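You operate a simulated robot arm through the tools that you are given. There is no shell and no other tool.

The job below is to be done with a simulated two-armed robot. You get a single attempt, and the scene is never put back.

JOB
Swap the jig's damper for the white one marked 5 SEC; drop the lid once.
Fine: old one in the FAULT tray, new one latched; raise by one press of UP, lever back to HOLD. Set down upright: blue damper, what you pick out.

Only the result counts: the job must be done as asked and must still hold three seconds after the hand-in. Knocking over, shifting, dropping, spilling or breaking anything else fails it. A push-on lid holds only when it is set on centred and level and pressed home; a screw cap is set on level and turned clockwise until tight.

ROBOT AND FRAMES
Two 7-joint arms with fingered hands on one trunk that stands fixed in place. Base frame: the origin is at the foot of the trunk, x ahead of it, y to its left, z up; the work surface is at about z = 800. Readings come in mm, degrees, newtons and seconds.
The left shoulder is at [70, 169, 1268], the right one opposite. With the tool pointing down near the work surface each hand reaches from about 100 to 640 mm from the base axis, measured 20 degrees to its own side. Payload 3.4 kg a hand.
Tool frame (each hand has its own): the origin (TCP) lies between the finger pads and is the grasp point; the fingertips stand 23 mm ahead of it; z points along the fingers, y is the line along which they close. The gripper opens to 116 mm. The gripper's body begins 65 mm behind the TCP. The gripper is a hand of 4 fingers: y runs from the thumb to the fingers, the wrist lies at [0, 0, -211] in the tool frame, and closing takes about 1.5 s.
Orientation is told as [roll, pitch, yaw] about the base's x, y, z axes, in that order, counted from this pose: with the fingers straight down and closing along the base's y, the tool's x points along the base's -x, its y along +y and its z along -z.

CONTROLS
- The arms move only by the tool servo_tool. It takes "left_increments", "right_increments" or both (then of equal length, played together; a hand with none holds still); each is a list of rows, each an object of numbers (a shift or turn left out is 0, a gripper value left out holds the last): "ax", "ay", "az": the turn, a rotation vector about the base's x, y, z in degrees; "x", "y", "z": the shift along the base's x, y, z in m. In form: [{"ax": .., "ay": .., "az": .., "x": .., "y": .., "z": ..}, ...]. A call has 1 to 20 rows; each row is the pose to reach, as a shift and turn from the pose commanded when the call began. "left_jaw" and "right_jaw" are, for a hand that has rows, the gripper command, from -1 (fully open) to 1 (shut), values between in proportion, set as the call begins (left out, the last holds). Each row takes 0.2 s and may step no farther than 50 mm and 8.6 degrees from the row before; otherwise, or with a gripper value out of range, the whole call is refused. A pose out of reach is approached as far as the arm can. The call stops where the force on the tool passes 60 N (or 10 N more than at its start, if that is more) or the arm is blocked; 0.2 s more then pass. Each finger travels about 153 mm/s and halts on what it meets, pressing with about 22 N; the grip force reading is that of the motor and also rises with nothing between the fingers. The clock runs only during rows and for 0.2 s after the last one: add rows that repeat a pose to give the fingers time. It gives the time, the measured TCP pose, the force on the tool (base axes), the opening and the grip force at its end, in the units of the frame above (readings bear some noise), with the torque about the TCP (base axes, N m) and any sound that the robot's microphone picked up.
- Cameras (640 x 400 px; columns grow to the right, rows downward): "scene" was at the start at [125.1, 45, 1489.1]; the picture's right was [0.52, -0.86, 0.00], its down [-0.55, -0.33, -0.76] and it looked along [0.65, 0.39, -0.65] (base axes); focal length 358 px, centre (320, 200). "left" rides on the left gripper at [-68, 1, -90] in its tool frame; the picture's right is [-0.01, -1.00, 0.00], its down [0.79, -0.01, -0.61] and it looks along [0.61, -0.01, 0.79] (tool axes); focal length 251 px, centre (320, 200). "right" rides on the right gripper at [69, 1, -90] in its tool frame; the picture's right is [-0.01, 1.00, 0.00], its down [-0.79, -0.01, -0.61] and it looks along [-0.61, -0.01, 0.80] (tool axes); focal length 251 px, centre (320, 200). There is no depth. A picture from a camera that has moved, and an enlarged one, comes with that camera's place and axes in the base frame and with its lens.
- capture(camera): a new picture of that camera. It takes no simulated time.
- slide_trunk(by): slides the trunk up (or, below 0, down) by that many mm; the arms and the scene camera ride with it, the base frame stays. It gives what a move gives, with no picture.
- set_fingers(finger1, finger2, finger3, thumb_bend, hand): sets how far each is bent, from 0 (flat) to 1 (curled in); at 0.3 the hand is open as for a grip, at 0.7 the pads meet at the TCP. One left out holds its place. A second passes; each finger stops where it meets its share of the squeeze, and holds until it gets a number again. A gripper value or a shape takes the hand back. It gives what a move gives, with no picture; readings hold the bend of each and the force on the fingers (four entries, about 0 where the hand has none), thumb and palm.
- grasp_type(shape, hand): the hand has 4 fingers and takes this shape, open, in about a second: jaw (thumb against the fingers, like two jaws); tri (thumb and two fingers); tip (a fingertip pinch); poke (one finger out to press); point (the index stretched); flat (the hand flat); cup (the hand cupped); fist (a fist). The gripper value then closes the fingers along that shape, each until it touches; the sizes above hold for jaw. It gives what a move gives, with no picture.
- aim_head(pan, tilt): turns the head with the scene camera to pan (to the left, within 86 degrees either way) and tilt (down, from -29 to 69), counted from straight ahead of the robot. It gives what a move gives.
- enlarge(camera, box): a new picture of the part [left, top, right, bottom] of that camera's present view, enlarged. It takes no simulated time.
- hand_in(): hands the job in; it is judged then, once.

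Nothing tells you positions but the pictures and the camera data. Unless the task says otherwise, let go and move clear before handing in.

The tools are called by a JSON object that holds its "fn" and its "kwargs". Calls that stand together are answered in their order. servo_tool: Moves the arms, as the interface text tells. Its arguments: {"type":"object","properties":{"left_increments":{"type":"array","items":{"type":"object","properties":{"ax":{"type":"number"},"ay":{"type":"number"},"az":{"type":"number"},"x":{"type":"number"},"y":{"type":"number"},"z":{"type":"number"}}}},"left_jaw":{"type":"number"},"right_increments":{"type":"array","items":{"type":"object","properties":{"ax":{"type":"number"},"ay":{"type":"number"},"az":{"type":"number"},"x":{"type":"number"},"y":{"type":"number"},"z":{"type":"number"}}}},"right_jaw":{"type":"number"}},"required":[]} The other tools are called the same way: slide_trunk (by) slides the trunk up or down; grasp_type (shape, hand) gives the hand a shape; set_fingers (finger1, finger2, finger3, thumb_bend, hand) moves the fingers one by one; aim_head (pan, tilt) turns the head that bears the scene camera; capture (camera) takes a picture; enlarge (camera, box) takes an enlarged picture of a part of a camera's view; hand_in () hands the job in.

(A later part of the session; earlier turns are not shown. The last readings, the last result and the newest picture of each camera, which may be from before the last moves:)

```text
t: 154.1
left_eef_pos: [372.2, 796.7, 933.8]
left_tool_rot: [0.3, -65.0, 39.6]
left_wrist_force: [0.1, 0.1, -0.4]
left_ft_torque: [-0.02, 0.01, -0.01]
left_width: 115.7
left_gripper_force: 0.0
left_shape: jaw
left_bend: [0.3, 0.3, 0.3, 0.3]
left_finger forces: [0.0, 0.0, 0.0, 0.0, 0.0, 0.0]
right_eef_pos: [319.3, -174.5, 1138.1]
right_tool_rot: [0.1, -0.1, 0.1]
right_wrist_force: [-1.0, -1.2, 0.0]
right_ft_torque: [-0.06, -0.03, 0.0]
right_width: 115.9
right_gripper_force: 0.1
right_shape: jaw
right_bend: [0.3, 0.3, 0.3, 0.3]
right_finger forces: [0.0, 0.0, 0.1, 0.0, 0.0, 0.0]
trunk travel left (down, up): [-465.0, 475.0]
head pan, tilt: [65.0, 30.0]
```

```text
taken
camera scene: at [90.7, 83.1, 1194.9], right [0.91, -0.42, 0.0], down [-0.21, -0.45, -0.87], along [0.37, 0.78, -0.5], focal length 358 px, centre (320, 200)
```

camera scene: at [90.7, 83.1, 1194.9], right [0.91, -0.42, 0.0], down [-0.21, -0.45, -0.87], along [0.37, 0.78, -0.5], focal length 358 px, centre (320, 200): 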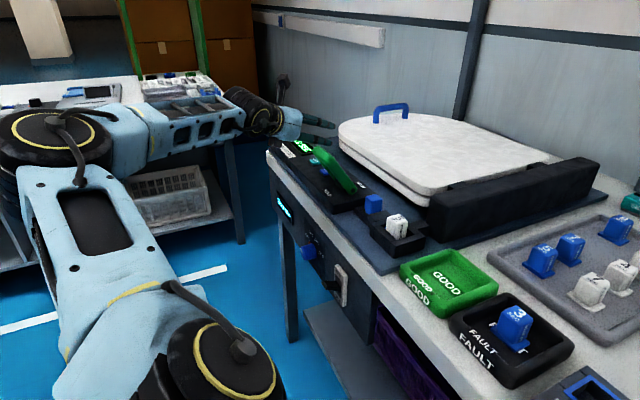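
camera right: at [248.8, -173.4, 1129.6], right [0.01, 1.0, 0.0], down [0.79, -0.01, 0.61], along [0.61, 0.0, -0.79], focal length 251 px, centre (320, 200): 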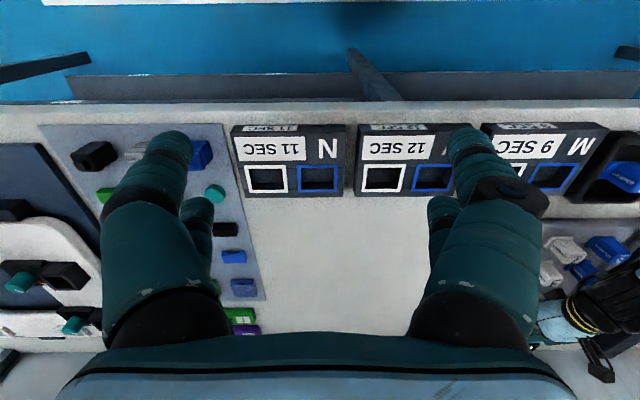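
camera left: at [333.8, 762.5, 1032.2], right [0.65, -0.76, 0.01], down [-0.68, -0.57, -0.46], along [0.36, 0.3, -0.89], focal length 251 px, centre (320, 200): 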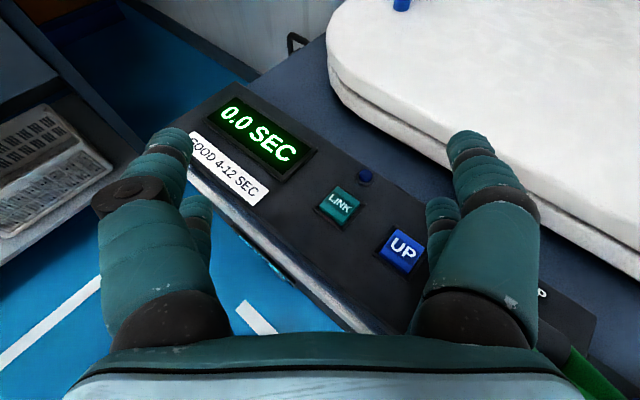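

Finger3's tip projects right above UP. I'll go down to just above the button first.

{"fn": "servo_tool", "kwargs": {"left_increments": [{"z": -0.012}, {"z": -0.025}, {"z": -0.037}, {"z": -0.047}, {"z": -0.05}, {"z": -0.05}]}}

{"fn": "enlarge", "kwargs": {"camera": "left", "box": [320, 140, 560, 320]}}

{"fn": "enlarge", "kwargs": {"camera": "scene", "box": [250, 90, 400, 220]}}

```text
t: 155.5
left_eef_pos: [372.4, 793.6, 882.0]
left_tool_rot: [0.4, -65.0, 39.7]
left_wrist_force: [0.3, -0.3, 0.0]
left_ft_torque: [-0.01, 0.01, 0.01]
left_width: 115.9
left_gripper_force: 0.1
left_shape: jaw
left_bend: [0.3, 0.3, 0.3, 0.3]
left_finger forces: [0.0, 0.0, 0.0, 0.1, 0.1, 0.0]
right_eef_pos: [318.4, -172.5, 1137.7]
right_tool_rot: [0.0, -0.1, 0.0]
right_wrist_force: [0.5, 0.4, 0.3]
right_ft_torque: [0.0, 0.01, 0.01]
right_width: 115.8
right_gripper_force: 0.0
right_shape: jaw
right_bend: [0.3, 0.3, 0.3, 0.3]
right_finger forces: [0.0, 0.0, 0.0, 0.0, 0.0, 0.0]
trunk travel left (down, up): [-465.0, 475.0]
head pan, tilt: [65.0, 30.0]
```

```text
2.22 times, centred on (440, 230) of left
camera zoom: at [332.5, 760.8, 981.7], right [0.65, -0.76, 0.01], down [-0.68, -0.57, -0.46], along [0.36, 0.3, -0.89], focal length 559 px, centre (53, 133)
```

zoom: 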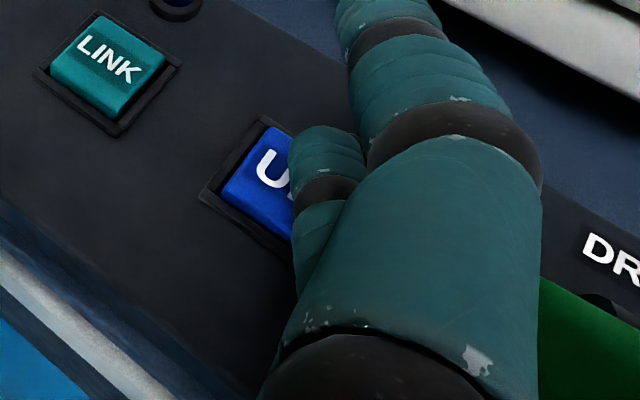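

```text
3.08 times, centred on (325, 155) of scene
camera zoom: at [90.6, 83.2, 1194.9], right [0.91, -0.42, 0.0], down [-0.21, -0.45, -0.87], along [0.37, 0.78, -0.5], focal length 1100 px, centre (305, 338)
```

zoom: 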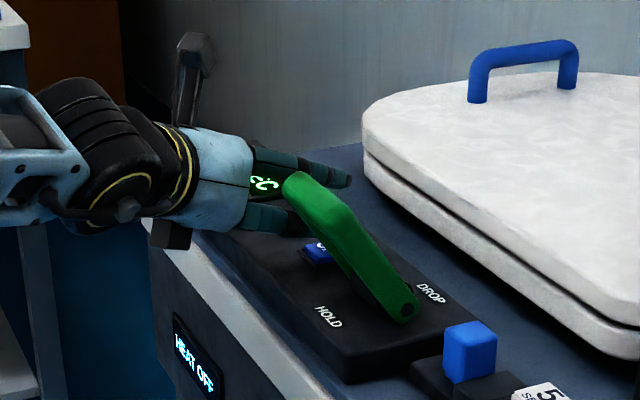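

The tip is over UP, a few millimetres off centre. I'll shift it −3/+3 mm and press down slowly, watching the force.

{"fn": "servo_tool", "kwargs": {"left_increments": [{"x": -0.003, "y": 0.003, "z": -0.002}, {"x": -0.003, "y": 0.003, "z": -0.004}, {"x": -0.003, "y": 0.003, "z": -0.005}, {"x": -0.003, "y": 0.003, "z": -0.006}]}}

{"fn": "enlarge", "kwargs": {"camera": "left", "box": [320, 140, 560, 320]}}

```text
t: 156.5
left_eef_pos: [370.4, 799.5, 878.5]
left_tool_rot: [0.5, -65.0, 39.5]
left_wrist_force: [0.5, -0.3, -0.4]
left_ft_torque: [-0.02, -0.03, 0.0]
left_width: 116.0
left_gripper_force: 0.0
left_shape: jaw
left_bend: [0.3, 0.3, 0.3, 0.3]
left_finger forces: [0.1, 0.0, 0.0, 0.0, 0.1, 0.1]
right_eef_pos: [319.8, -175.1, 1139.9]
right_tool_rot: [0.1, -0.1, -0.1]
right_wrist_force: [-1.0, -0.1, 0.2]
right_ft_torque: [0.02, -0.04, -0.01]
right_width: 115.9
right_gripper_force: 0.1
right_shape: jaw
right_bend: [0.3, 0.3, 0.3, 0.3]
right_finger forces: [0.1, 0.1, 0.0, 0.0, 0.0, 0.0]
trunk travel left (down, up): [-465.0, 475.0]
head pan, tilt: [65.0, 30.0]
```

```text
2.22 times, centred on (440, 230) of left
camera zoom: at [330.2, 765.3, 976.4], right [0.65, -0.76, 0.01], down [-0.68, -0.57, -0.46], along [0.36, 0.3, -0.89], focal length 559 px, centre (53, 133)
```

zoom: 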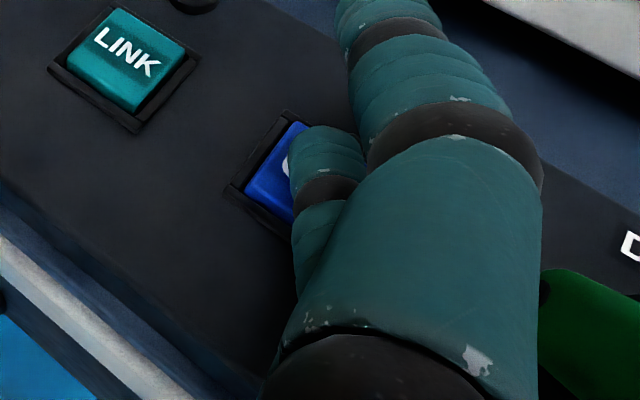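

{"fn": "servo_tool", "kwargs": {"left_increments": [{"z": -0.0015}, {"z": -0.003}, {"z": -0.0045}, {"z": -0.006}]}}

{"fn": "enlarge", "kwargs": {"camera": "scene", "box": [250, 90, 400, 220]}}

```text
t: 157.5
left_eef_pos: [367.8, 798.2, 872.2]
left_tool_rot: [0.5, -64.9, 39.5]
left_wrist_force: [0.1, 0.5, 0.2]
left_ft_torque: [-0.04, -0.04, 0.03]
left_width: 116.2
left_gripper_force: 0.0
left_shape: jaw
left_bend: [0.3, 0.3, 0.3, 0.3]
left_finger forces: [0.1, 0.0, 1.4, 0.0, 0.1, 0.1]
right_eef_pos: [318.3, -175.0, 1137.0]
right_tool_rot: [0.0, -0.1, 0.1]
right_wrist_force: [-0.5, 0.4, 0.3]
right_ft_torque: [0.0, -0.04, 0.02]
right_width: 115.7
right_gripper_force: 0.1
right_shape: jaw
right_bend: [0.3, 0.3, 0.3, 0.3]
right_finger forces: [0.1, 0.0, 0.0, 0.1, 0.0, 0.0]
trunk travel left (down, up): [-465.0, 475.0]
head pan, tilt: [65.0, 30.0]
```

```text
3.08 times, centred on (325, 155) of scene
camera zoom: at [90.4, 83.0, 1195.0], right [0.91, -0.42, 0.0], down [-0.21, -0.45, -0.87], along [0.37, 0.78, -0.5], focal length 1100 px, centre (305, 338)
```

zoom: 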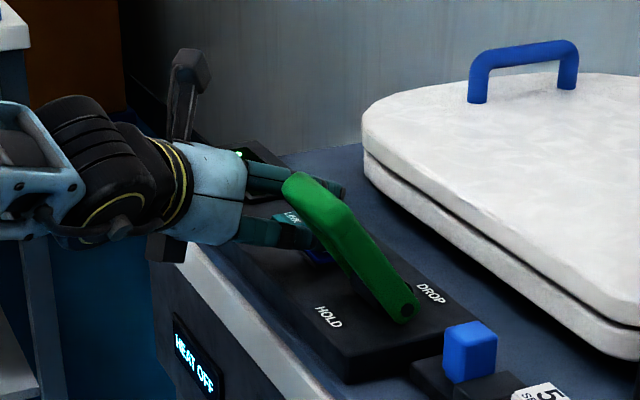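

Finger3 registers 1.4 N, so it's touching UP. I'll press further in small steps.

{"fn": "servo_tool", "kwargs": {"left_increments": [{"z": -0.0015}, {"z": -0.003}]}}

{"fn": "enlarge", "kwargs": {"camera": "scene", "box": [250, 60, 450, 220]}}

```text
t: 158.1
left_eef_pos: [369.3, 798.3, 869.1]
left_tool_rot: [0.4, -65.1, 39.6]
left_wrist_force: [1.2, 2.8, 5.8]
left_ft_torque: [-0.24, -0.34, 0.17]
left_width: 115.7
left_gripper_force: 0.2
left_shape: jaw
left_bend: [0.3, 0.3, 0.3, 0.3]
left_finger forces: [0.0, 0.0, 6.4, 0.0, 0.0, 0.0]
right_eef_pos: [318.7, -174.6, 1139.2]
right_tool_rot: [0.1, -0.1, 0.0]
right_wrist_force: [-0.3, -0.1, -0.2]
right_ft_torque: [0.05, -0.02, 0.01]
right_width: 116.0
right_gripper_force: 0.1
right_shape: jaw
right_bend: [0.3, 0.3, 0.3, 0.3]
right_finger forces: [0.1, 0.0, 0.0, 0.1, 0.0, 0.0]
trunk travel left (down, up): [-465.0, 475.0]
head pan, tilt: [65.0, 30.0]
heard: click
```

```text
2.50 times, centred on (350, 140) of scene
camera zoom: at [90.2, 82.2, 1195.1], right [0.91, -0.42, 0.0], down [-0.21, -0.45, -0.87], along [0.37, 0.79, -0.5], focal length 894 px, centre (245, 350)
```

zoom: 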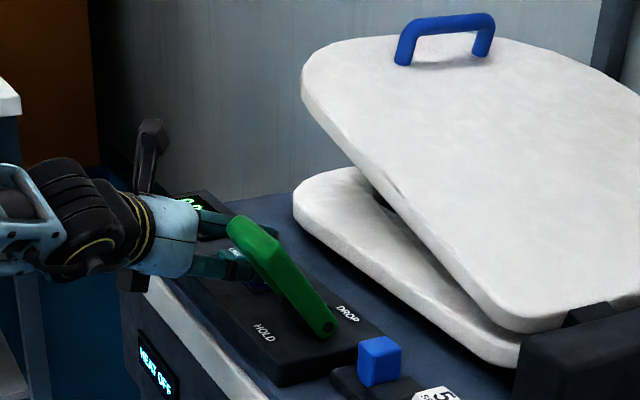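

There was a click and the lid is rising. I'll release UP straight upward and back the hand away.

{"fn": "servo_tool", "kwargs": {"left_increments": [{"z": 0.01}, {"z": 0.03}, {"z": 0.06}, {"z": 0.09}, {"x": -0.02, "y": -0.01, "z": 0.12}, {"x": -0.05, "y": -0.04, "z": 0.13}, {"x": -0.08, "y": -0.07, "z": 0.13}]}}

{"fn": "capture", "kwargs": {"camera": "scene"}}

{"fn": "capture", "kwargs": {"camera": "left"}}

```text
t: 159.7
left_eef_pos: [287.9, 727.3, 998.6]
left_tool_rot: [0.4, -65.0, 39.5]
left_wrist_force: [-0.3, 0.0, -0.2]
left_ft_torque: [0.02, -0.05, 0.03]
left_width: 116.1
left_gripper_force: 0.1
left_shape: jaw
left_bend: [0.3, 0.3, 0.3, 0.3]
left_finger forces: [0.1, 0.0, 0.1, 0.0, 0.1, 0.1]
right_eef_pos: [318.5, -175.0, 1138.9]
right_tool_rot: [0.1, -0.1, 0.0]
right_wrist_force: [0.1, 0.5, 0.0]
right_ft_torque: [-0.02, -0.02, 0.0]
right_width: 115.9
right_gripper_force: 0.0
right_shape: jaw
right_bend: [0.3, 0.3, 0.3, 0.3]
right_finger forces: [0.0, 0.1, 0.1, 0.1, 0.0, 0.2]
trunk travel left (down, up): [-465.0, 475.0]
head pan, tilt: [65.0, 30.0]
```

```text
taken
camera scene: at [89.4, 82.2, 1195.1], right [0.91, -0.42, 0.0], down [-0.21, -0.45, -0.87], along [0.37, 0.79, -0.5], focal length 358 px, centre (320, 200)
```

scene: 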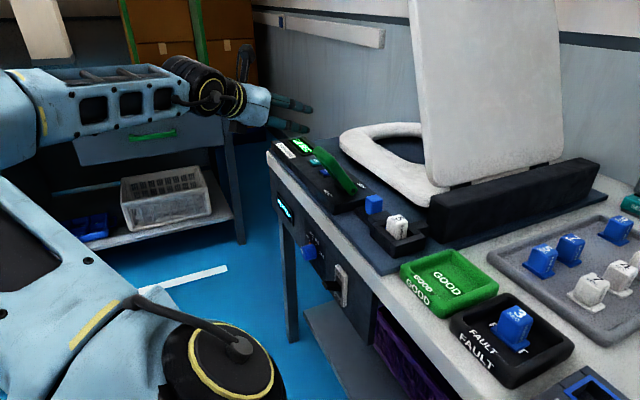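

```text
taken
camera left: at [248.4, 692.9, 1096.9], right [0.65, -0.76, 0.01], down [-0.67, -0.57, -0.46], along [0.36, 0.3, -0.89], focal length 251 px, centre (320, 200)
```

left: 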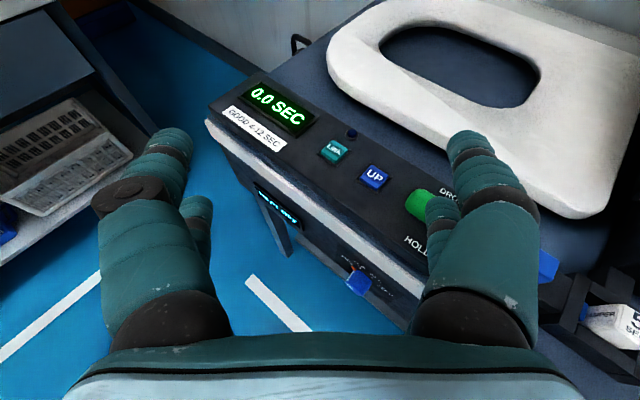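

The lid is fully up and the lever is still at HOLD. Next I'll close the fist and go to the near side of the lever bar to push it to DROP.

{"fn": "servo_tool", "kwargs": {"left_increments": [{"x": 0.0, "y": -0.03, "z": 0.0}, {"x": 0.005, "y": -0.06, "z": -0.01}, {"x": 0.01, "y": -0.084, "z": -0.03}, {"x": 0.012, "y": -0.084, "z": -0.06}, {"x": 0.015, "y": -0.084, "z": -0.087}, {"x": 0.02, "y": -0.084, "z": -0.087}, {"x": 0.02, "y": -0.084, "z": -0.087}], "left_jaw": 1.0}}

{"fn": "capture", "kwargs": {"camera": "left"}}

{"fn": "enlarge", "kwargs": {"camera": "scene", "box": [240, 60, 440, 240]}}

```text
t: 161.3
left_eef_pos: [310.7, 646.1, 910.9]
left_tool_rot: [0.4, -65.1, 39.6]
left_wrist_force: [-0.1, -0.7, 0.0]
left_ft_torque: [-0.02, 0.02, 0.0]
left_width: 0.0
left_gripper_force: 22.2
left_shape: jaw
left_bend: [0.61, 0.62, 0.62, 0.62]
left_finger forces: [0.0, 0.0, 0.1, 0.1, 0.0, 0.0]
right_eef_pos: [318.8, -173.1, 1138.3]
right_tool_rot: [0.0, -0.1, 0.1]
right_wrist_force: [0.6, 1.0, 0.1]
right_ft_torque: [0.0, -0.01, 0.01]
right_width: 115.7
right_gripper_force: 0.1
right_shape: jaw
right_bend: [0.3, 0.3, 0.3, 0.3]
right_finger forces: [0.0, 0.0, 0.0, 0.0, 0.0, 0.0]
trunk travel left (down, up): [-465.0, 475.0]
head pan, tilt: [65.0, 30.0]
```

```text
taken
camera left: at [271.4, 611.0, 1008.7], right [0.65, -0.76, 0.01], down [-0.68, -0.57, -0.46], along [0.36, 0.3, -0.89], focal length 251 px, centre (320, 200)
```

left: 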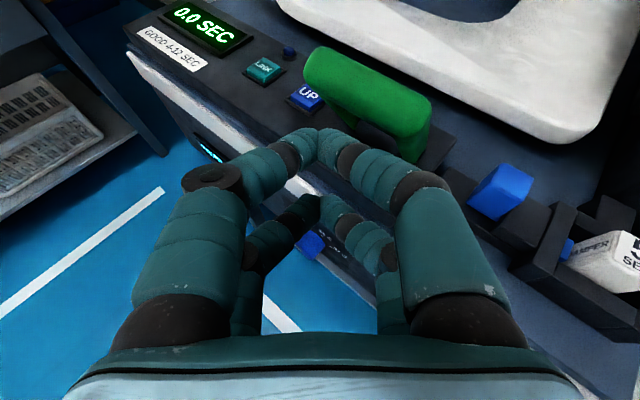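

```text
2.22 times, centred on (340, 150) of scene
camera zoom: at [90.5, 83.3, 1194.9], right [0.91, -0.42, 0.0], down [-0.21, -0.45, -0.87], along [0.37, 0.78, -0.5], focal length 795 px, centre (276, 311)
```

zoom: 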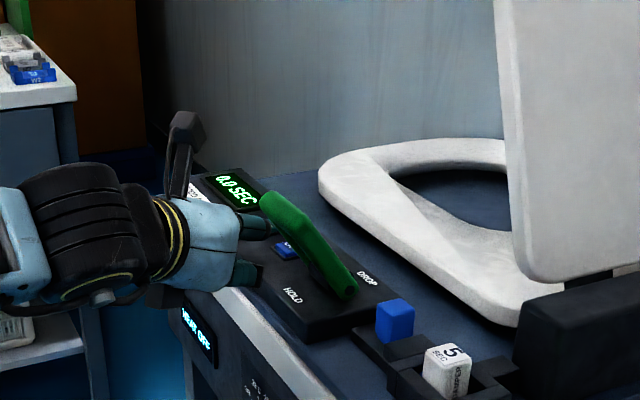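

The fist faces the bar's middle. I'll push the bar along its arc toward DROP.

{"fn": "servo_tool", "kwargs": {"left_increments": [{"x": 0.01, "z": 0.0}, {"x": 0.02, "z": 0.0}, {"x": 0.03, "z": 0.003}, {"x": 0.04, "z": 0.006}, {"x": 0.05, "z": 0.009}, {"x": 0.06, "z": 0.012}, {"x": 0.07, "z": 0.014}]}}

{"fn": "capture", "kwargs": {"camera": "left"}}

{"fn": "enlarge", "kwargs": {"camera": "scene", "box": [240, 60, 440, 240]}}

```text
t: 162.9
left_eef_pos: [379.8, 645.6, 924.1]
left_tool_rot: [0.5, -64.9, 39.7]
left_wrist_force: [-0.4, 0.0, -0.6]
left_ft_torque: [0.04, 0.03, 0.01]
left_width: 0.0
left_gripper_force: 22.3
left_shape: jaw
left_bend: [0.61, 0.62, 0.62, 0.62]
left_finger forces: [0.0, 0.0, 0.1, 0.0, 0.0, 0.0]
right_eef_pos: [319.4, -174.0, 1138.4]
right_tool_rot: [0.0, 0.0, 0.0]
right_wrist_force: [1.0, 0.9, 0.6]
right_ft_torque: [-0.02, 0.0, 0.03]
right_width: 115.7
right_gripper_force: 0.0
right_shape: jaw
right_bend: [0.3, 0.3, 0.3, 0.3]
right_finger forces: [0.0, 0.0, 0.0, 0.0, 0.0, 0.1]
trunk travel left (down, up): [-465.0, 475.0]
head pan, tilt: [65.0, 30.0]
```

```text
taken
camera left: at [339.9, 611.6, 1022.7], right [0.65, -0.76, 0.01], down [-0.68, -0.57, -0.46], along [0.36, 0.3, -0.89], focal length 251 px, centre (320, 200)
```

left: 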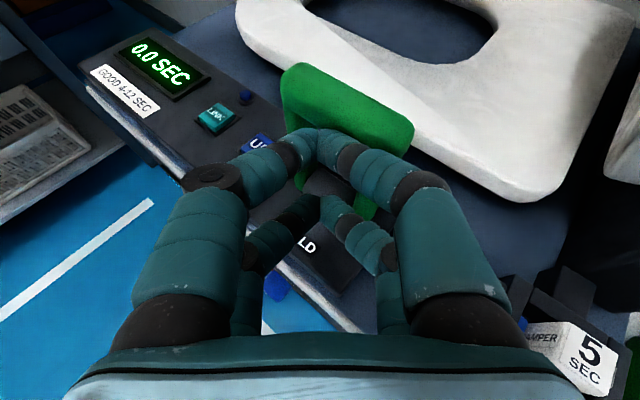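

```text
2.22 times, centred on (340, 150) of scene
camera zoom: at [91.0, 83.3, 1194.9], right [0.91, -0.42, 0.0], down [-0.21, -0.45, -0.87], along [0.37, 0.78, -0.5], focal length 795 px, centre (276, 311)
```

zoom: 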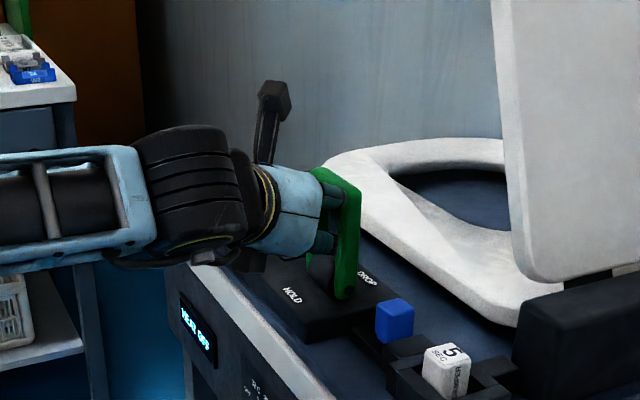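

The lever is upright now and moving freely. I'll push on to DROP.

{"fn": "servo_tool", "kwargs": {"left_increments": [{"x": 0.01, "z": 0.001}, {"x": 0.02, "z": 0.0}, {"x": 0.03, "z": -0.003}, {"x": 0.04, "z": -0.007}, {"x": 0.048, "z": -0.011}]}}

{"fn": "capture", "kwargs": {"camera": "left"}}

{"fn": "enlarge", "kwargs": {"camera": "scene", "box": [240, 20, 460, 240]}}

```text
t: 164.1
left_eef_pos: [425.3, 645.5, 916.4]
left_tool_rot: [0.5, -65.2, 39.6]
left_wrist_force: [-4.3, -0.2, 4.8]
left_ft_torque: [0.03, 0.09, -0.04]
left_width: 0.1
left_gripper_force: 21.5
left_shape: jaw
left_bend: [0.61, 0.59, 0.69, 0.62]
left_finger forces: [0.1, 0.0, 0.0, 0.1, 0.0, 0.0]
right_eef_pos: [317.7, -175.6, 1139.3]
right_tool_rot: [0.0, -0.1, 0.0]
right_wrist_force: [0.3, 1.0, -0.5]
right_ft_torque: [0.02, 0.0, -0.08]
right_width: 115.8
right_gripper_force: 0.0
right_shape: jaw
right_bend: [0.3, 0.3, 0.3, 0.3]
right_finger forces: [0.0, 0.1, 0.1, 0.0, 0.0, 0.0]
trunk travel left (down, up): [-465.0, 475.0]
head pan, tilt: [65.0, 30.0]
```

```text
taken
camera left: at [385.5, 610.5, 1015.2], right [0.65, -0.76, 0.01], down [-0.67, -0.57, -0.47], along [0.36, 0.3, -0.88], focal length 251 px, centre (320, 200)
```

left: 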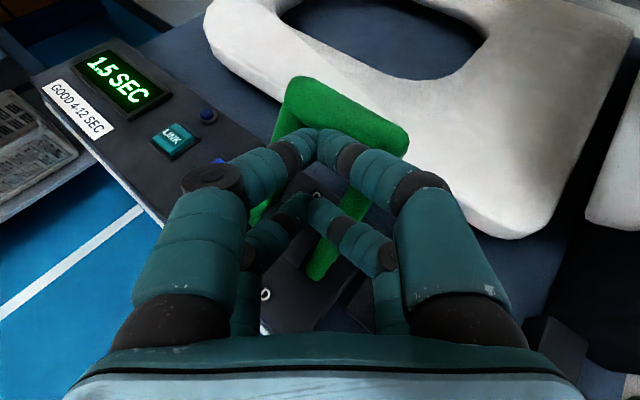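

```text
1.82 times, centred on (350, 130) of scene
camera zoom: at [88.7, 82.4, 1195.2], right [0.91, -0.42, 0.0], down [-0.21, -0.45, -0.87], along [0.37, 0.79, -0.5], focal length 650 px, centre (266, 327)
```

zoom: 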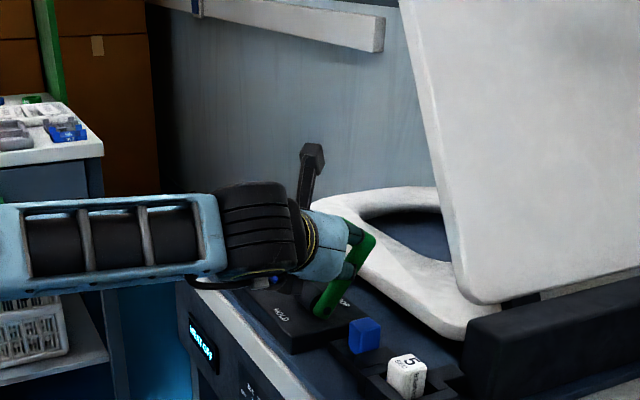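

The lid is dropping and the timer is running. I'll pull the hand back from the lever and let it fall.

{"fn": "servo_tool", "kwargs": {"left_increments": [{"x": -0.02, "z": 0.0}, {"x": -0.05, "z": 0.0}, {"x": -0.08, "z": 0.02}, {"x": -0.11, "z": 0.05}, {"x": -0.13, "y": -0.01, "z": 0.08}]}}

{"fn": "capture", "kwargs": {"camera": "scene"}}

{"fn": "capture", "kwargs": {"camera": "left"}}

```text
t: 165.3
left_eef_pos: [296.3, 638.2, 993.9]
left_tool_rot: [0.3, -65.0, 39.6]
left_wrist_force: [-0.4, 0.0, -0.7]
left_ft_torque: [0.02, -0.01, -0.01]
left_width: 0.1
left_gripper_force: 21.9
left_shape: jaw
left_bend: [0.61, 0.58, 0.69, 0.62]
left_finger forces: [0.0, 0.0, 0.1, 0.1, 0.0, 0.1]
right_eef_pos: [318.3, -174.4, 1138.5]
right_tool_rot: [0.1, -0.1, 0.1]
right_wrist_force: [0.1, -1.0, 0.5]
right_ft_torque: [0.02, 0.01, 0.0]
right_width: 115.6
right_gripper_force: 0.0
right_shape: jaw
right_bend: [0.3, 0.3, 0.3, 0.3]
right_finger forces: [0.0, 0.1, 0.0, 0.1, 0.1, 0.0]
trunk travel left (down, up): [-465.0, 475.0]
head pan, tilt: [65.0, 30.0]
```

```text
taken
camera scene: at [89.9, 83.6, 1194.9], right [0.91, -0.42, 0.0], down [-0.21, -0.45, -0.87], along [0.37, 0.78, -0.5], focal length 358 px, centre (320, 200)
```

scene: 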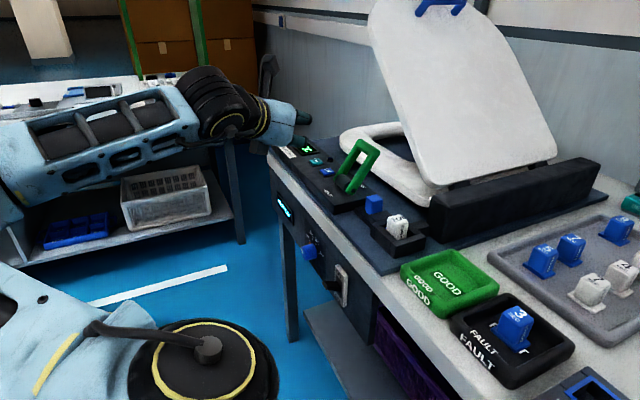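

```text
taken
camera left: at [257.1, 603.0, 1091.5], right [0.64, -0.76, 0.01], down [-0.68, -0.57, -0.46], along [0.36, 0.3, -0.89], focal length 251 px, centre (320, 200)
```

left: 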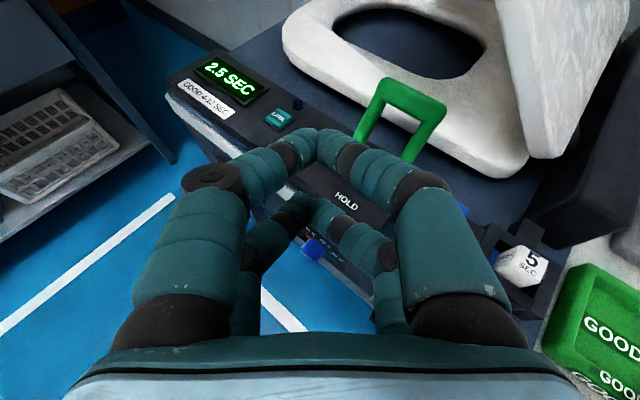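

The timer shows 2.5 s and the lid is falling smoothly on the damper. I'll wait for it to land.

{"fn": "servo_tool", "kwargs": {"left_increments": [{"z": 0.0}, {"z": 0.0}, {"z": 0.0}, {"z": 0.0}, {"z": 0.0}, {"z": 0.0}, {"z": 0.0}, {"z": 0.0}, {"z": 0.0}, {"z": 0.0}, {"z": 0.0}, {"z": 0.0}, {"z": 0.0}, {"z": 0.0}, {"z": 0.0}, {"z": 0.0}, {"z": 0.0}, {"z": 0.0}, {"z": 0.0}, {"z": 0.0}]}}

{"fn": "capture", "kwargs": {"camera": "scene"}}

{"fn": "enlarge", "kwargs": {"camera": "left", "box": [160, 20, 480, 220]}}

```text
t: 169.5
left_eef_pos: [297.2, 637.1, 992.0]
left_tool_rot: [0.4, -65.0, 39.6]
left_wrist_force: [0.2, 0.0, 0.8]
left_ft_torque: [-0.01, 0.05, -0.03]
left_width: 0.0
left_gripper_force: 21.9
left_shape: jaw
left_bend: [0.61, 0.58, 0.69, 0.62]
left_finger forces: [0.0, 0.1, 0.1, 0.0, 0.1, 0.0]
right_eef_pos: [319.5, -174.9, 1138.6]
right_tool_rot: [0.1, -0.1, -0.1]
right_wrist_force: [1.7, 0.7, -0.1]
right_ft_torque: [0.0, -0.02, 0.01]
right_width: 115.8
right_gripper_force: 0.0
right_shape: jaw
right_bend: [0.3, 0.3, 0.3, 0.3]
right_finger forces: [0.1, 0.0, 0.0, 0.0, 0.0, 0.0]
trunk travel left (down, up): [-465.0, 475.0]
head pan, tilt: [65.0, 30.0]
```

```text
taken
camera scene: at [90.6, 83.1, 1194.9], right [0.91, -0.42, 0.0], down [-0.21, -0.45, -0.87], along [0.37, 0.78, -0.5], focal length 358 px, centre (320, 200)
```

scene: 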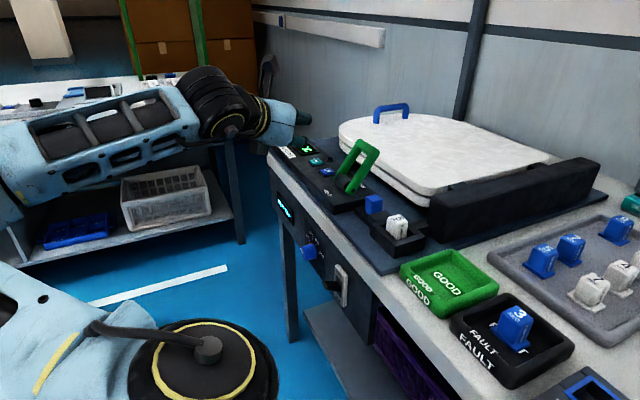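

```text
2.00 times, centred on (320, 120) of left
camera zoom: at [257.9, 602.8, 1091.3], right [0.65, -0.76, 0.01], down [-0.68, -0.57, -0.46], along [0.36, 0.3, -0.89], focal length 503 px, centre (320, 360)
```

zoom: 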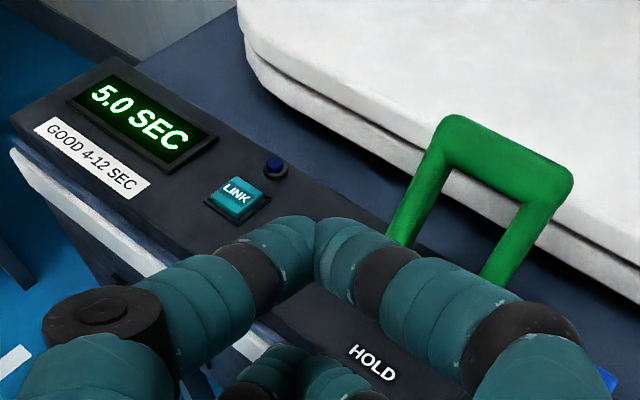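

The display reads 5.0 SEC and the lid is down after one drop. To return the lever I'll straddle its bar (now at about (470, 662, 922)) with the fingers closing along x, so I'm re-posing the hand to point +y.

{"fn": "slide_trunk", "kwargs": {"by": 100}}

{"fn": "servo_tool", "kwargs": {"left_increments": [{"x": 0.01, "y": -0.01, "z": 0.0, "az": 7.2}, {"x": 0.025, "y": -0.02, "z": 0.0, "az": 14.4}, {"x": 0.04, "y": -0.03, "z": 0.0, "az": 21.6}, {"x": 0.06, "y": -0.035, "z": 0.0, "az": 28.8}, {"x": 0.08, "y": -0.035, "z": -0.01, "az": 36}, {"x": 0.1, "y": -0.03, "z": -0.02, "az": 43.2}, {"x": 0.12, "y": -0.02, "z": -0.03, "az": 50.4}, {"x": 0.14, "y": -0.01, "z": -0.04, "az": 50.4}], "left_jaw": 0.2}}

{"fn": "capture", "kwargs": {"camera": "left"}}

{"fn": "capture", "kwargs": {"camera": "scene"}}

```text
t: 170.8
left_eef_pos: [297.8, 638.1, 1092.8]
left_tool_rot: [0.5, -65.0, 39.5]
left_wrist_force: [-0.3, 0.1, 0.1]
left_ft_torque: [0.02, 0.03, -0.01]
left_width: 0.1
left_gripper_force: 22.1
left_shape: jaw
left_bend: [0.61, 0.58, 0.69, 0.62]
left_finger forces: [0.0, 0.0, 0.0, 0.0, 0.0, 0.0]
right_eef_pos: [319.6, -173.4, 1238.1]
right_tool_rot: [0.0, 0.0, 0.0]
right_wrist_force: [0.4, -0.6, 0.0]
right_ft_torque: [0.0, -0.03, 0.02]
right_width: 116.0
right_gripper_force: 0.0
right_shape: jaw
right_bend: [0.3, 0.3, 0.3, 0.3]
right_finger forces: [0.0, 0.0, 0.0, 0.1, 0.0, 0.1]
trunk travel left (down, up): [-565.0, 375.0]
head pan, tilt: [65.0, 30.0]
```

```text
t: 172.6
left_eef_pos: [439.2, 625.4, 1051.7]
left_tool_rot: [0.3, -65.1, 90.1]
left_wrist_force: [0.5, 0.6, -0.4]
left_ft_torque: [0.01, -0.01, 0.04]
left_width: 46.1
left_gripper_force: 0.0
left_shape: jaw
left_bend: [0.73, 0.73, 0.73, 0.77]
left_finger forces: [0.0, 0.0, 0.1, 0.0, 0.0, 0.1]
right_eef_pos: [320.0, -173.7, 1237.9]
right_tool_rot: [0.1, 0.0, 0.0]
right_wrist_force: [-0.7, 0.1, 0.1]
right_ft_torque: [0.02, 0.0, -0.01]
right_width: 115.9
right_gripper_force: 0.0
right_shape: jaw
right_bend: [0.3, 0.3, 0.3, 0.3]
right_finger forces: [0.0, 0.0, 0.0, 0.1, 0.1, 0.1]
trunk travel left (down, up): [-565.0, 375.0]
head pan, tilt: [65.0, 30.0]
```

```text
taken
camera left: at [440.1, 573.6, 1150.7], right [1.0, 0.01, 0.01], down [0.01, -0.89, -0.46], along [0.0, 0.46, -0.89], focal length 251 px, centre (320, 200)
```

left: 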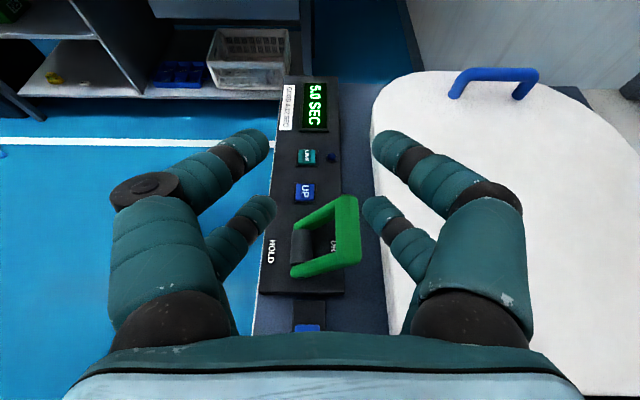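

```text
taken
camera scene: at [91.3, 83.3, 1294.8], right [0.91, -0.42, 0.0], down [-0.21, -0.45, -0.87], along [0.37, 0.78, -0.5], focal length 358 px, centre (320, 200)
```

scene: 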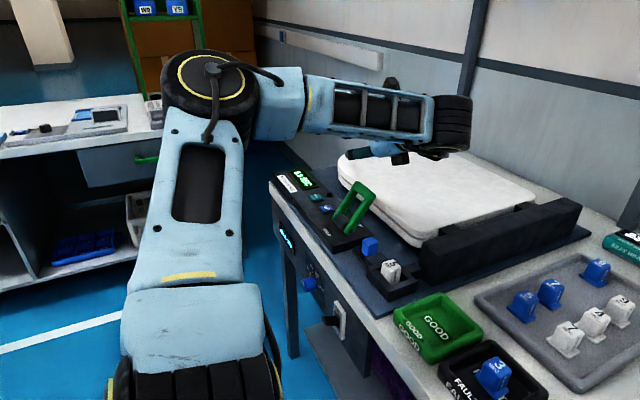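

{"fn": "servo_tool", "kwargs": {"left_increments": [{"x": 0.01, "y": 0.008, "z": -0.015, "ax": -4}, {"x": 0.02, "y": 0.016, "z": -0.03, "ax": -7}, {"x": 0.03, "y": 0.0226, "z": -0.05, "ax": -10}, {"x": 0.03, "y": 0.0226, "z": -0.075, "ax": -10}, {"x": 0.03, "y": 0.0226, "z": -0.085, "ax": -10}, {"x": 0.03, "y": 0.0226, "z": -0.085, "ax": -10}]}}

{"fn": "capture", "kwargs": {"camera": "left"}}

{"fn": "enlarge", "kwargs": {"camera": "scene", "box": [300, 100, 500, 280]}}

```text
t: 174.0
left_eef_pos: [465.6, 648.8, 965.5]
left_tool_rot: [0.4, -55.0, 89.9]
left_wrist_force: [-0.3, -0.6, 0.0]
left_ft_torque: [0.02, 0.0, -0.01]
left_width: 46.4
left_gripper_force: 0.1
left_shape: jaw
left_bend: [0.73, 0.73, 0.73, 0.77]
left_finger forces: [0.0, 0.0, 0.0, 0.1, 0.1, 0.1]
right_eef_pos: [318.8, -175.2, 1239.2]
right_tool_rot: [0.1, -0.1, 0.0]
right_wrist_force: [-0.2, 0.0, -0.9]
right_ft_torque: [-0.04, 0.01, -0.01]
right_width: 116.0
right_gripper_force: 0.2
right_shape: jaw
right_bend: [0.3, 0.3, 0.3, 0.3]
right_finger forces: [0.0, 0.0, 0.1, 0.1, 0.1, 0.0]
trunk travel left (down, up): [-565.0, 375.0]
head pan, tilt: [65.0, 30.0]
```

```text
taken
camera left: at [466.1, 613.0, 1072.0], right [1.0, 0.01, 0.0], down [0.01, -0.95, -0.3], along [0.0, 0.3, -0.95], focal length 251 px, centre (320, 200)
```

left: 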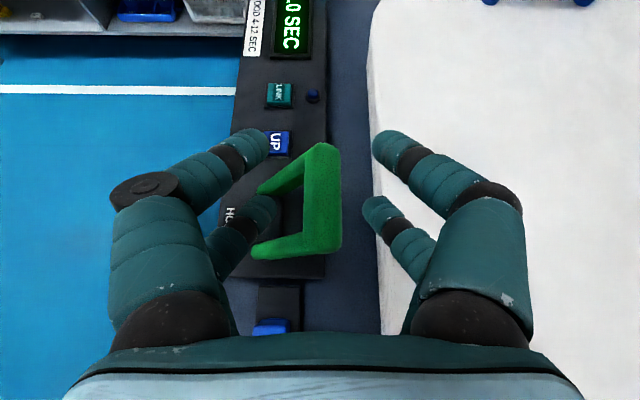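

```text
2.22 times, centred on (400, 190) of scene
camera zoom: at [90.6, 83.1, 1294.9], right [0.91, -0.42, 0.0], down [-0.21, -0.45, -0.87], along [0.37, 0.78, -0.5], focal length 795 px, centre (142, 222)
```

zoom: 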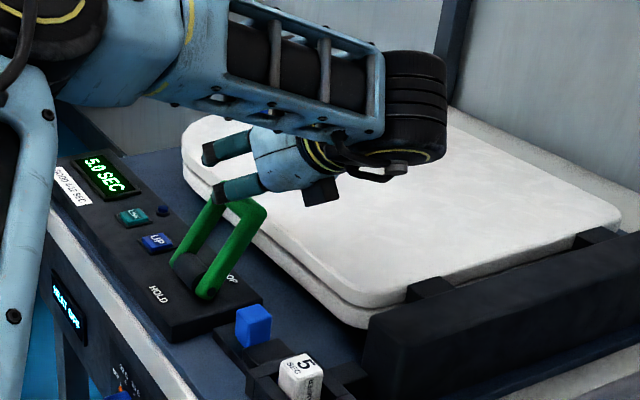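

{"fn": "servo_tool", "kwargs": {"left_increments": [{"x": 0.001, "z": -0.012}, {"x": 0.002, "z": -0.024}, {"x": 0.002, "z": -0.036}, {"x": 0.002, "z": -0.046}, {"x": 0.002, "z": -0.046}]}}

{"fn": "capture", "kwargs": {"camera": "left"}}

{"fn": "enlarge", "kwargs": {"camera": "scene", "box": [300, 100, 500, 280]}}

```text
t: 175.2
left_eef_pos: [468.5, 648.6, 923.1]
left_tool_rot: [0.4, -55.0, 90.1]
left_wrist_force: [0.0, 1.1, 1.8]
left_ft_torque: [0.03, 0.1, -0.05]
left_width: 46.5
left_gripper_force: 0.0
left_shape: jaw
left_bend: [0.73, 0.73, 0.73, 0.77]
left_finger forces: [0.0, 2.4, 0.0, 0.0, 0.0, 0.0]
right_eef_pos: [317.9, -174.3, 1238.6]
right_tool_rot: [0.1, -0.1, 0.1]
right_wrist_force: [0.1, -0.1, -0.4]
right_ft_torque: [0.02, -0.02, -0.01]
right_width: 115.9
right_gripper_force: 0.0
right_shape: jaw
right_bend: [0.3, 0.3, 0.3, 0.3]
right_finger forces: [0.1, 0.0, 0.1, 0.0, 0.1, 0.0]
trunk travel left (down, up): [-565.0, 375.0]
head pan, tilt: [65.0, 30.0]
```

```text
taken
camera left: at [468.8, 613.9, 1028.7], right [1.0, 0.01, 0.0], down [0.01, -0.95, -0.3], along [0.0, 0.3, -0.95], focal length 251 px, centre (320, 200)
```

left: 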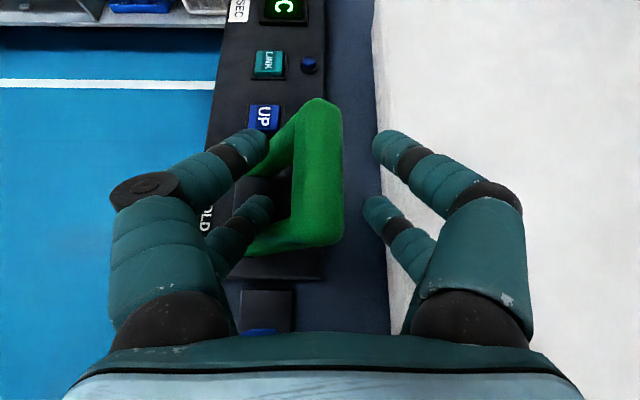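

```text
2.22 times, centred on (400, 190) of scene
camera zoom: at [90.2, 83.0, 1295.0], right [0.91, -0.42, 0.0], down [-0.21, -0.45, -0.87], along [0.37, 0.79, -0.5], focal length 795 px, centre (142, 222)
```

zoom: 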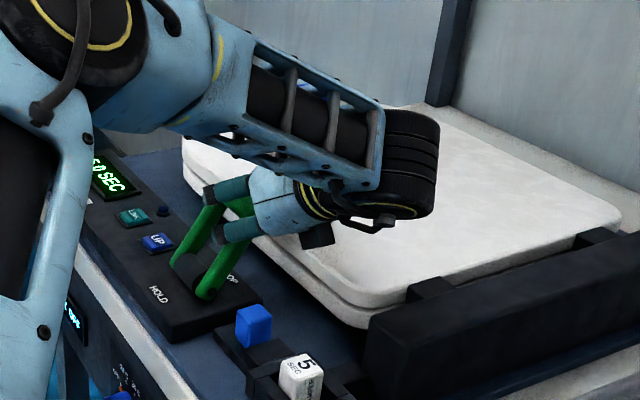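

Finger2 brushes the lever's arm lightly and the front fingers are on both sides of the bar. I'll pull the bar back along its arc.

{"fn": "servo_tool", "kwargs": {"left_increments": [{"x": -0.008, "y": 0.004, "z": 0.001}, {"x": -0.018, "y": 0.004, "z": 0.005}, {"x": -0.028, "y": 0.004, "z": 0.009}, {"x": -0.038, "y": 0.004, "z": 0.012}, {"x": -0.048, "y": 0.004, "z": 0.014}, {"x": -0.058, "y": 0.004, "z": 0.0145}, {"x": -0.068, "y": 0.004, "z": 0.0135}]}}

{"fn": "capture", "kwargs": {"camera": "left"}}

{"fn": "enlarge", "kwargs": {"camera": "scene", "box": [280, 100, 480, 280]}}

```text
t: 176.8
left_eef_pos: [400.8, 651.0, 942.7]
left_tool_rot: [-0.1, -55.6, 90.4]
left_wrist_force: [10.0, 6.3, 30.8]
left_ft_torque: [1.47, -1.24, 0.1]
left_width: 24.3
left_gripper_force: 22.1
left_shape: jaw
left_bend: [0.68, 0.63, 0.72, 0.81]
left_finger forces: [18.3, 17.3, 17.0, 0.0, 38.4, 0.0]
right_eef_pos: [317.1, -180.6, 1239.6]
right_tool_rot: [0.4, -0.2, 0.1]
right_wrist_force: [-0.2, 0.0, 1.0]
right_ft_torque: [-0.03, -0.01, 0.01]
right_width: 116.0
right_gripper_force: 0.1
right_shape: jaw
right_bend: [0.3, 0.3, 0.3, 0.3]
right_finger forces: [0.1, 0.0, 0.0, 0.0, 0.0, 0.0]
trunk travel left (down, up): [-565.0, 375.0]
head pan, tilt: [65.0, 30.0]
```

```text
taken
camera left: at [400.5, 615.1, 1048.4], right [1.0, 0.01, 0.01], down [0.01, -0.95, -0.31], along [0.01, 0.31, -0.95], focal length 251 px, centre (320, 200)
```

left: 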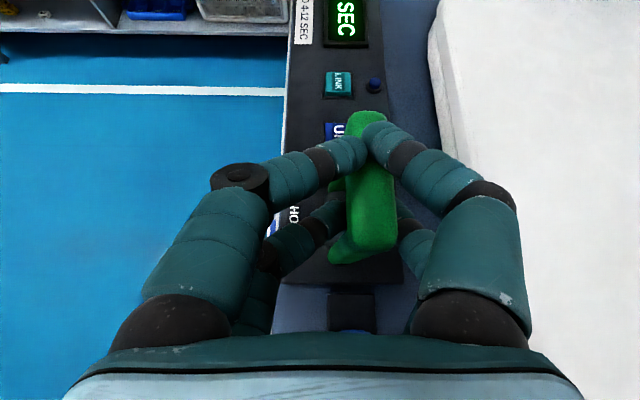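

```text
2.22 times, centred on (380, 190) of scene
camera zoom: at [88.4, 78.1, 1296.0], right [0.91, -0.42, 0.0], down [-0.21, -0.45, -0.87], along [0.37, 0.79, -0.5], focal length 795 px, centre (187, 222)
```

zoom: 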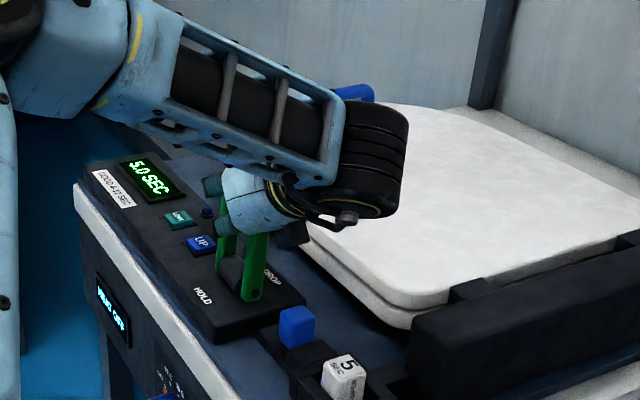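

The lever is now about vertical, but the fingers are pressing hard (31 N upward on the tool). I'll ease up a few millimetres and re-check before going on.

{"fn": "servo_tool", "kwargs": {"left_increments": [{"x": 0.002, "z": 0.003}, {"x": 0.004, "z": 0.006}, {"x": 0.004, "z": 0.006}]}}

{"fn": "enlarge", "kwargs": {"camera": "left", "box": [240, 90, 460, 290]}}

```text
t: 177.6
left_eef_pos: [404.9, 651.9, 942.3]
left_tool_rot: [0.4, -55.1, 90.0]
left_wrist_force: [5.3, 6.2, 17.5]
left_ft_torque: [1.27, -0.67, 0.0]
left_width: 23.8
left_gripper_force: 21.7
left_shape: jaw
left_bend: [0.68, 0.62, 0.72, 0.81]
left_finger forces: [20.4, 18.1, 21.2, 0.0, 31.2, 0.0]
right_eef_pos: [318.8, -177.8, 1238.3]
right_tool_rot: [0.3, -0.1, -0.1]
right_wrist_force: [0.0, 1.9, -1.0]
right_ft_torque: [-0.01, -0.03, -0.02]
right_width: 116.0
right_gripper_force: 0.0
right_shape: jaw
right_bend: [0.3, 0.3, 0.3, 0.3]
right_finger forces: [0.0, 0.0, 0.0, 0.1, 0.0, 0.0]
trunk travel left (down, up): [-565.0, 375.0]
head pan, tilt: [65.0, 30.0]
```

```text
2.00 times, centred on (350, 190) of left
camera zoom: at [406.1, 616.1, 1048.8], right [1.0, 0.01, 0.0], down [0.01, -0.95, -0.3], along [0.0, 0.3, -0.95], focal length 503 px, centre (260, 220)
```

zoom: 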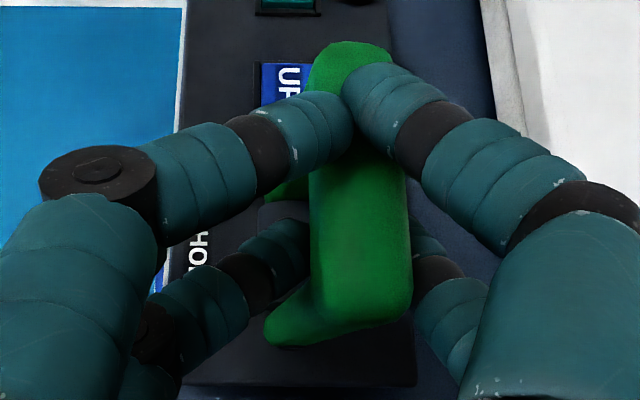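

The front fingers rode up onto the bar. I'll open wider to release it, lower the hand so the front pair is level with the bar, and then pull again.

{"fn": "servo_tool", "kwargs": {"left_increments": [{"z": 0.0}, {"z": 0.0}, {"z": 0.0}, {"z": 0.0}, {"z": 0.0}], "left_jaw": -0.2}}

{"fn": "enlarge", "kwargs": {"camera": "left", "box": [220, 70, 460, 290]}}

{"fn": "enlarge", "kwargs": {"camera": "scene", "box": [280, 100, 480, 280]}}

```text
t: 178.8
left_eef_pos: [407.8, 651.8, 941.3]
left_tool_rot: [0.4, -55.0, 89.9]
left_wrist_force: [4.3, -2.9, 3.5]
left_ft_torque: [0.29, -0.18, -0.02]
left_width: 70.2
left_gripper_force: 0.0
left_shape: jaw
left_bend: [0.71, 0.71, 0.68, 0.73]
left_finger forces: [0.0, 0.1, 6.2, 0.1, 7.5, 0.1]
right_eef_pos: [320.3, -175.2, 1238.0]
right_tool_rot: [0.0, 0.1, 0.0]
right_wrist_force: [0.2, 0.0, 0.5]
right_ft_torque: [-0.01, -0.01, 0.02]
right_width: 115.9
right_gripper_force: 0.0
right_shape: jaw
right_bend: [0.3, 0.3, 0.3, 0.3]
right_finger forces: [0.0, 0.0, 0.1, 0.0, 0.0, 0.0]
trunk travel left (down, up): [-565.0, 375.0]
head pan, tilt: [65.0, 30.0]
```

```text
1.82 times, centred on (340, 180) of left
camera zoom: at [407.3, 616.8, 1047.6], right [1.0, 0.01, 0.0], down [0.01, -0.95, -0.3], along [0.0, 0.3, -0.95], focal length 457 px, centre (284, 236)
```

zoom: 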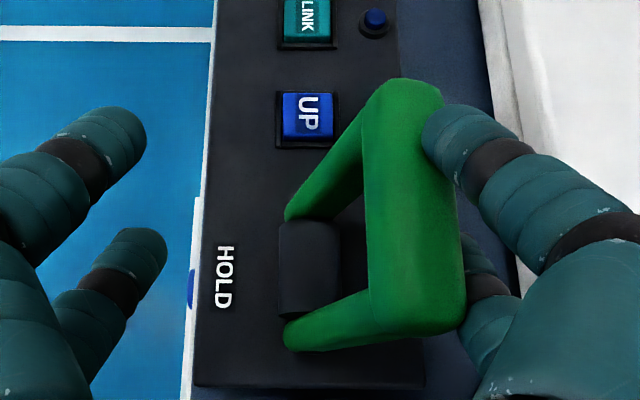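

```text
2.22 times, centred on (380, 190) of scene
camera zoom: at [91.2, 81.7, 1294.9], right [0.91, -0.42, 0.0], down [-0.21, -0.45, -0.87], along [0.37, 0.79, -0.5], focal length 795 px, centre (187, 222)
```

zoom: 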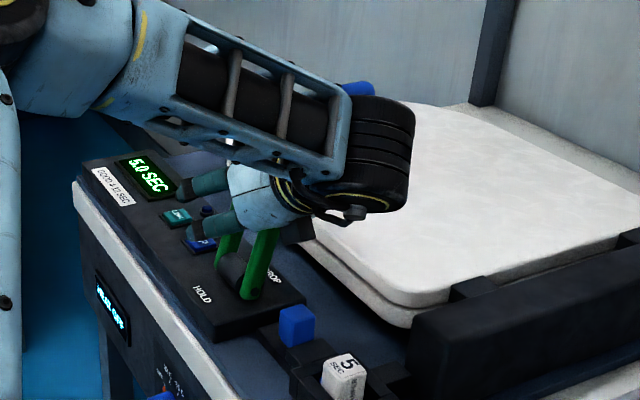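

The jaw is open around the bar, and the lever leans lightly on the two far-side fingers. I'll lower about 8 mm and pull toward HOLD.

{"fn": "servo_tool", "kwargs": {"left_increments": [{"x": 0.0, "z": -0.004}, {"x": 0.0, "z": -0.008}, {"x": -0.008, "z": -0.008}, {"x": -0.018, "z": -0.008}, {"x": -0.028, "z": -0.009}, {"x": -0.036, "z": -0.011}]}}

{"fn": "enlarge", "kwargs": {"camera": "left", "box": [220, 70, 460, 290]}}

{"fn": "enlarge", "kwargs": {"camera": "scene", "box": [280, 100, 480, 280]}}

```text
t: 180.2
left_eef_pos: [363.2, 650.3, 936.1]
left_tool_rot: [-0.2, -55.6, 90.7]
left_wrist_force: [-7.4, 6.9, 44.8]
left_ft_torque: [0.64, -1.98, 1.02]
left_width: 21.0
left_gripper_force: 21.6
left_shape: jaw
left_bend: [0.7, 0.67, 0.72, 0.84]
left_finger forces: [0.0, 17.7, 38.1, 0.0, 0.0, 0.0]
right_eef_pos: [312.9, -181.9, 1239.1]
right_tool_rot: [0.3, -0.4, -0.1]
right_wrist_force: [0.8, -0.5, -0.2]
right_ft_torque: [-0.02, -0.01, 0.03]
right_width: 116.0
right_gripper_force: 0.1
right_shape: jaw
right_bend: [0.3, 0.3, 0.3, 0.3]
right_finger forces: [0.0, 0.0, 0.0, 0.0, 0.0, 0.0]
trunk travel left (down, up): [-565.0, 375.0]
head pan, tilt: [65.0, 30.0]
```

```text
1.82 times, centred on (340, 180) of left
camera zoom: at [364.0, 612.8, 1042.7], right [1.0, 0.01, 0.01], down [0.02, -0.95, -0.31], along [0.0, 0.31, -0.95], focal length 457 px, centre (284, 236)
```

zoom: 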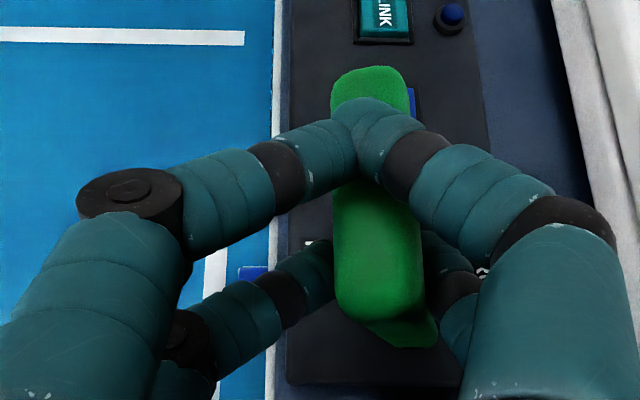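

```text
2.22 times, centred on (380, 190) of scene
camera zoom: at [83.7, 76.0, 1296.2], right [0.91, -0.42, 0.0], down [-0.21, -0.45, -0.87], along [0.37, 0.79, -0.49], focal length 795 px, centre (187, 222)
```

zoom: 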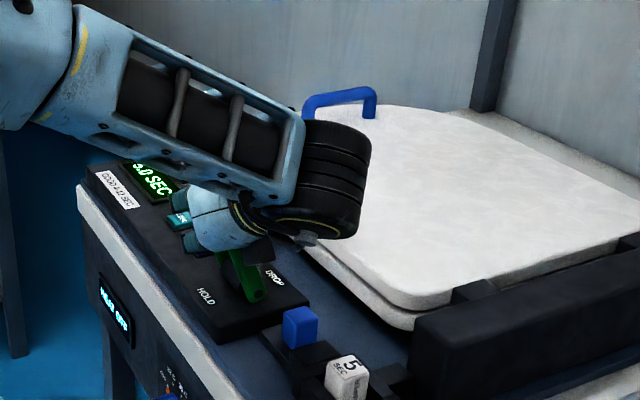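

The lever is now past vertical on the HOLD side. I'll open the fingers again and see where it rests.

{"fn": "servo_tool", "kwargs": {"left_increments": [{"z": 0.0}, {"z": 0.0}, {"z": 0.0}, {"z": 0.0}, {"z": 0.0}], "left_jaw": -0.3}}

{"fn": "enlarge", "kwargs": {"camera": "left", "box": [220, 70, 460, 290]}}

```text
t: 181.4
left_eef_pos: [362.2, 648.5, 934.8]
left_tool_rot: [-0.1, -55.4, 90.5]
left_wrist_force: [-14.5, 0.8, 37.7]
left_ft_torque: [1.11, -0.87, 0.52]
left_width: 55.4
left_gripper_force: 0.1
left_shape: jaw
left_bend: [0.7, 0.7, 0.69, 0.85]
left_finger forces: [0.1, 0.1, 0.6, 0.1, 40.8, 0.0]
right_eef_pos: [311.6, -181.7, 1240.1]
right_tool_rot: [0.4, -0.4, 0.0]
right_wrist_force: [-0.3, -0.3, -0.2]
right_ft_torque: [-0.04, 0.04, 0.0]
right_width: 115.8
right_gripper_force: 0.0
right_shape: jaw
right_bend: [0.3, 0.3, 0.3, 0.3]
right_finger forces: [0.1, 0.0, 0.0, 0.0, 0.1, 0.0]
trunk travel left (down, up): [-565.0, 375.0]
head pan, tilt: [65.0, 30.0]
```

```text
1.82 times, centred on (340, 180) of left
camera zoom: at [363.0, 611.8, 1042.2], right [1.0, 0.01, 0.01], down [0.01, -0.95, -0.31], along [0.01, 0.31, -0.95], focal length 457 px, centre (284, 236)
```

zoom: 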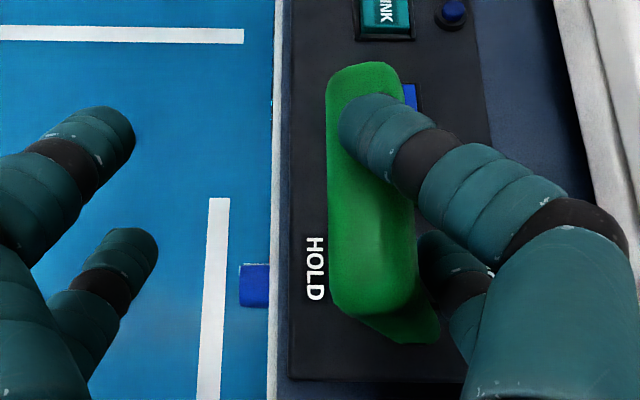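

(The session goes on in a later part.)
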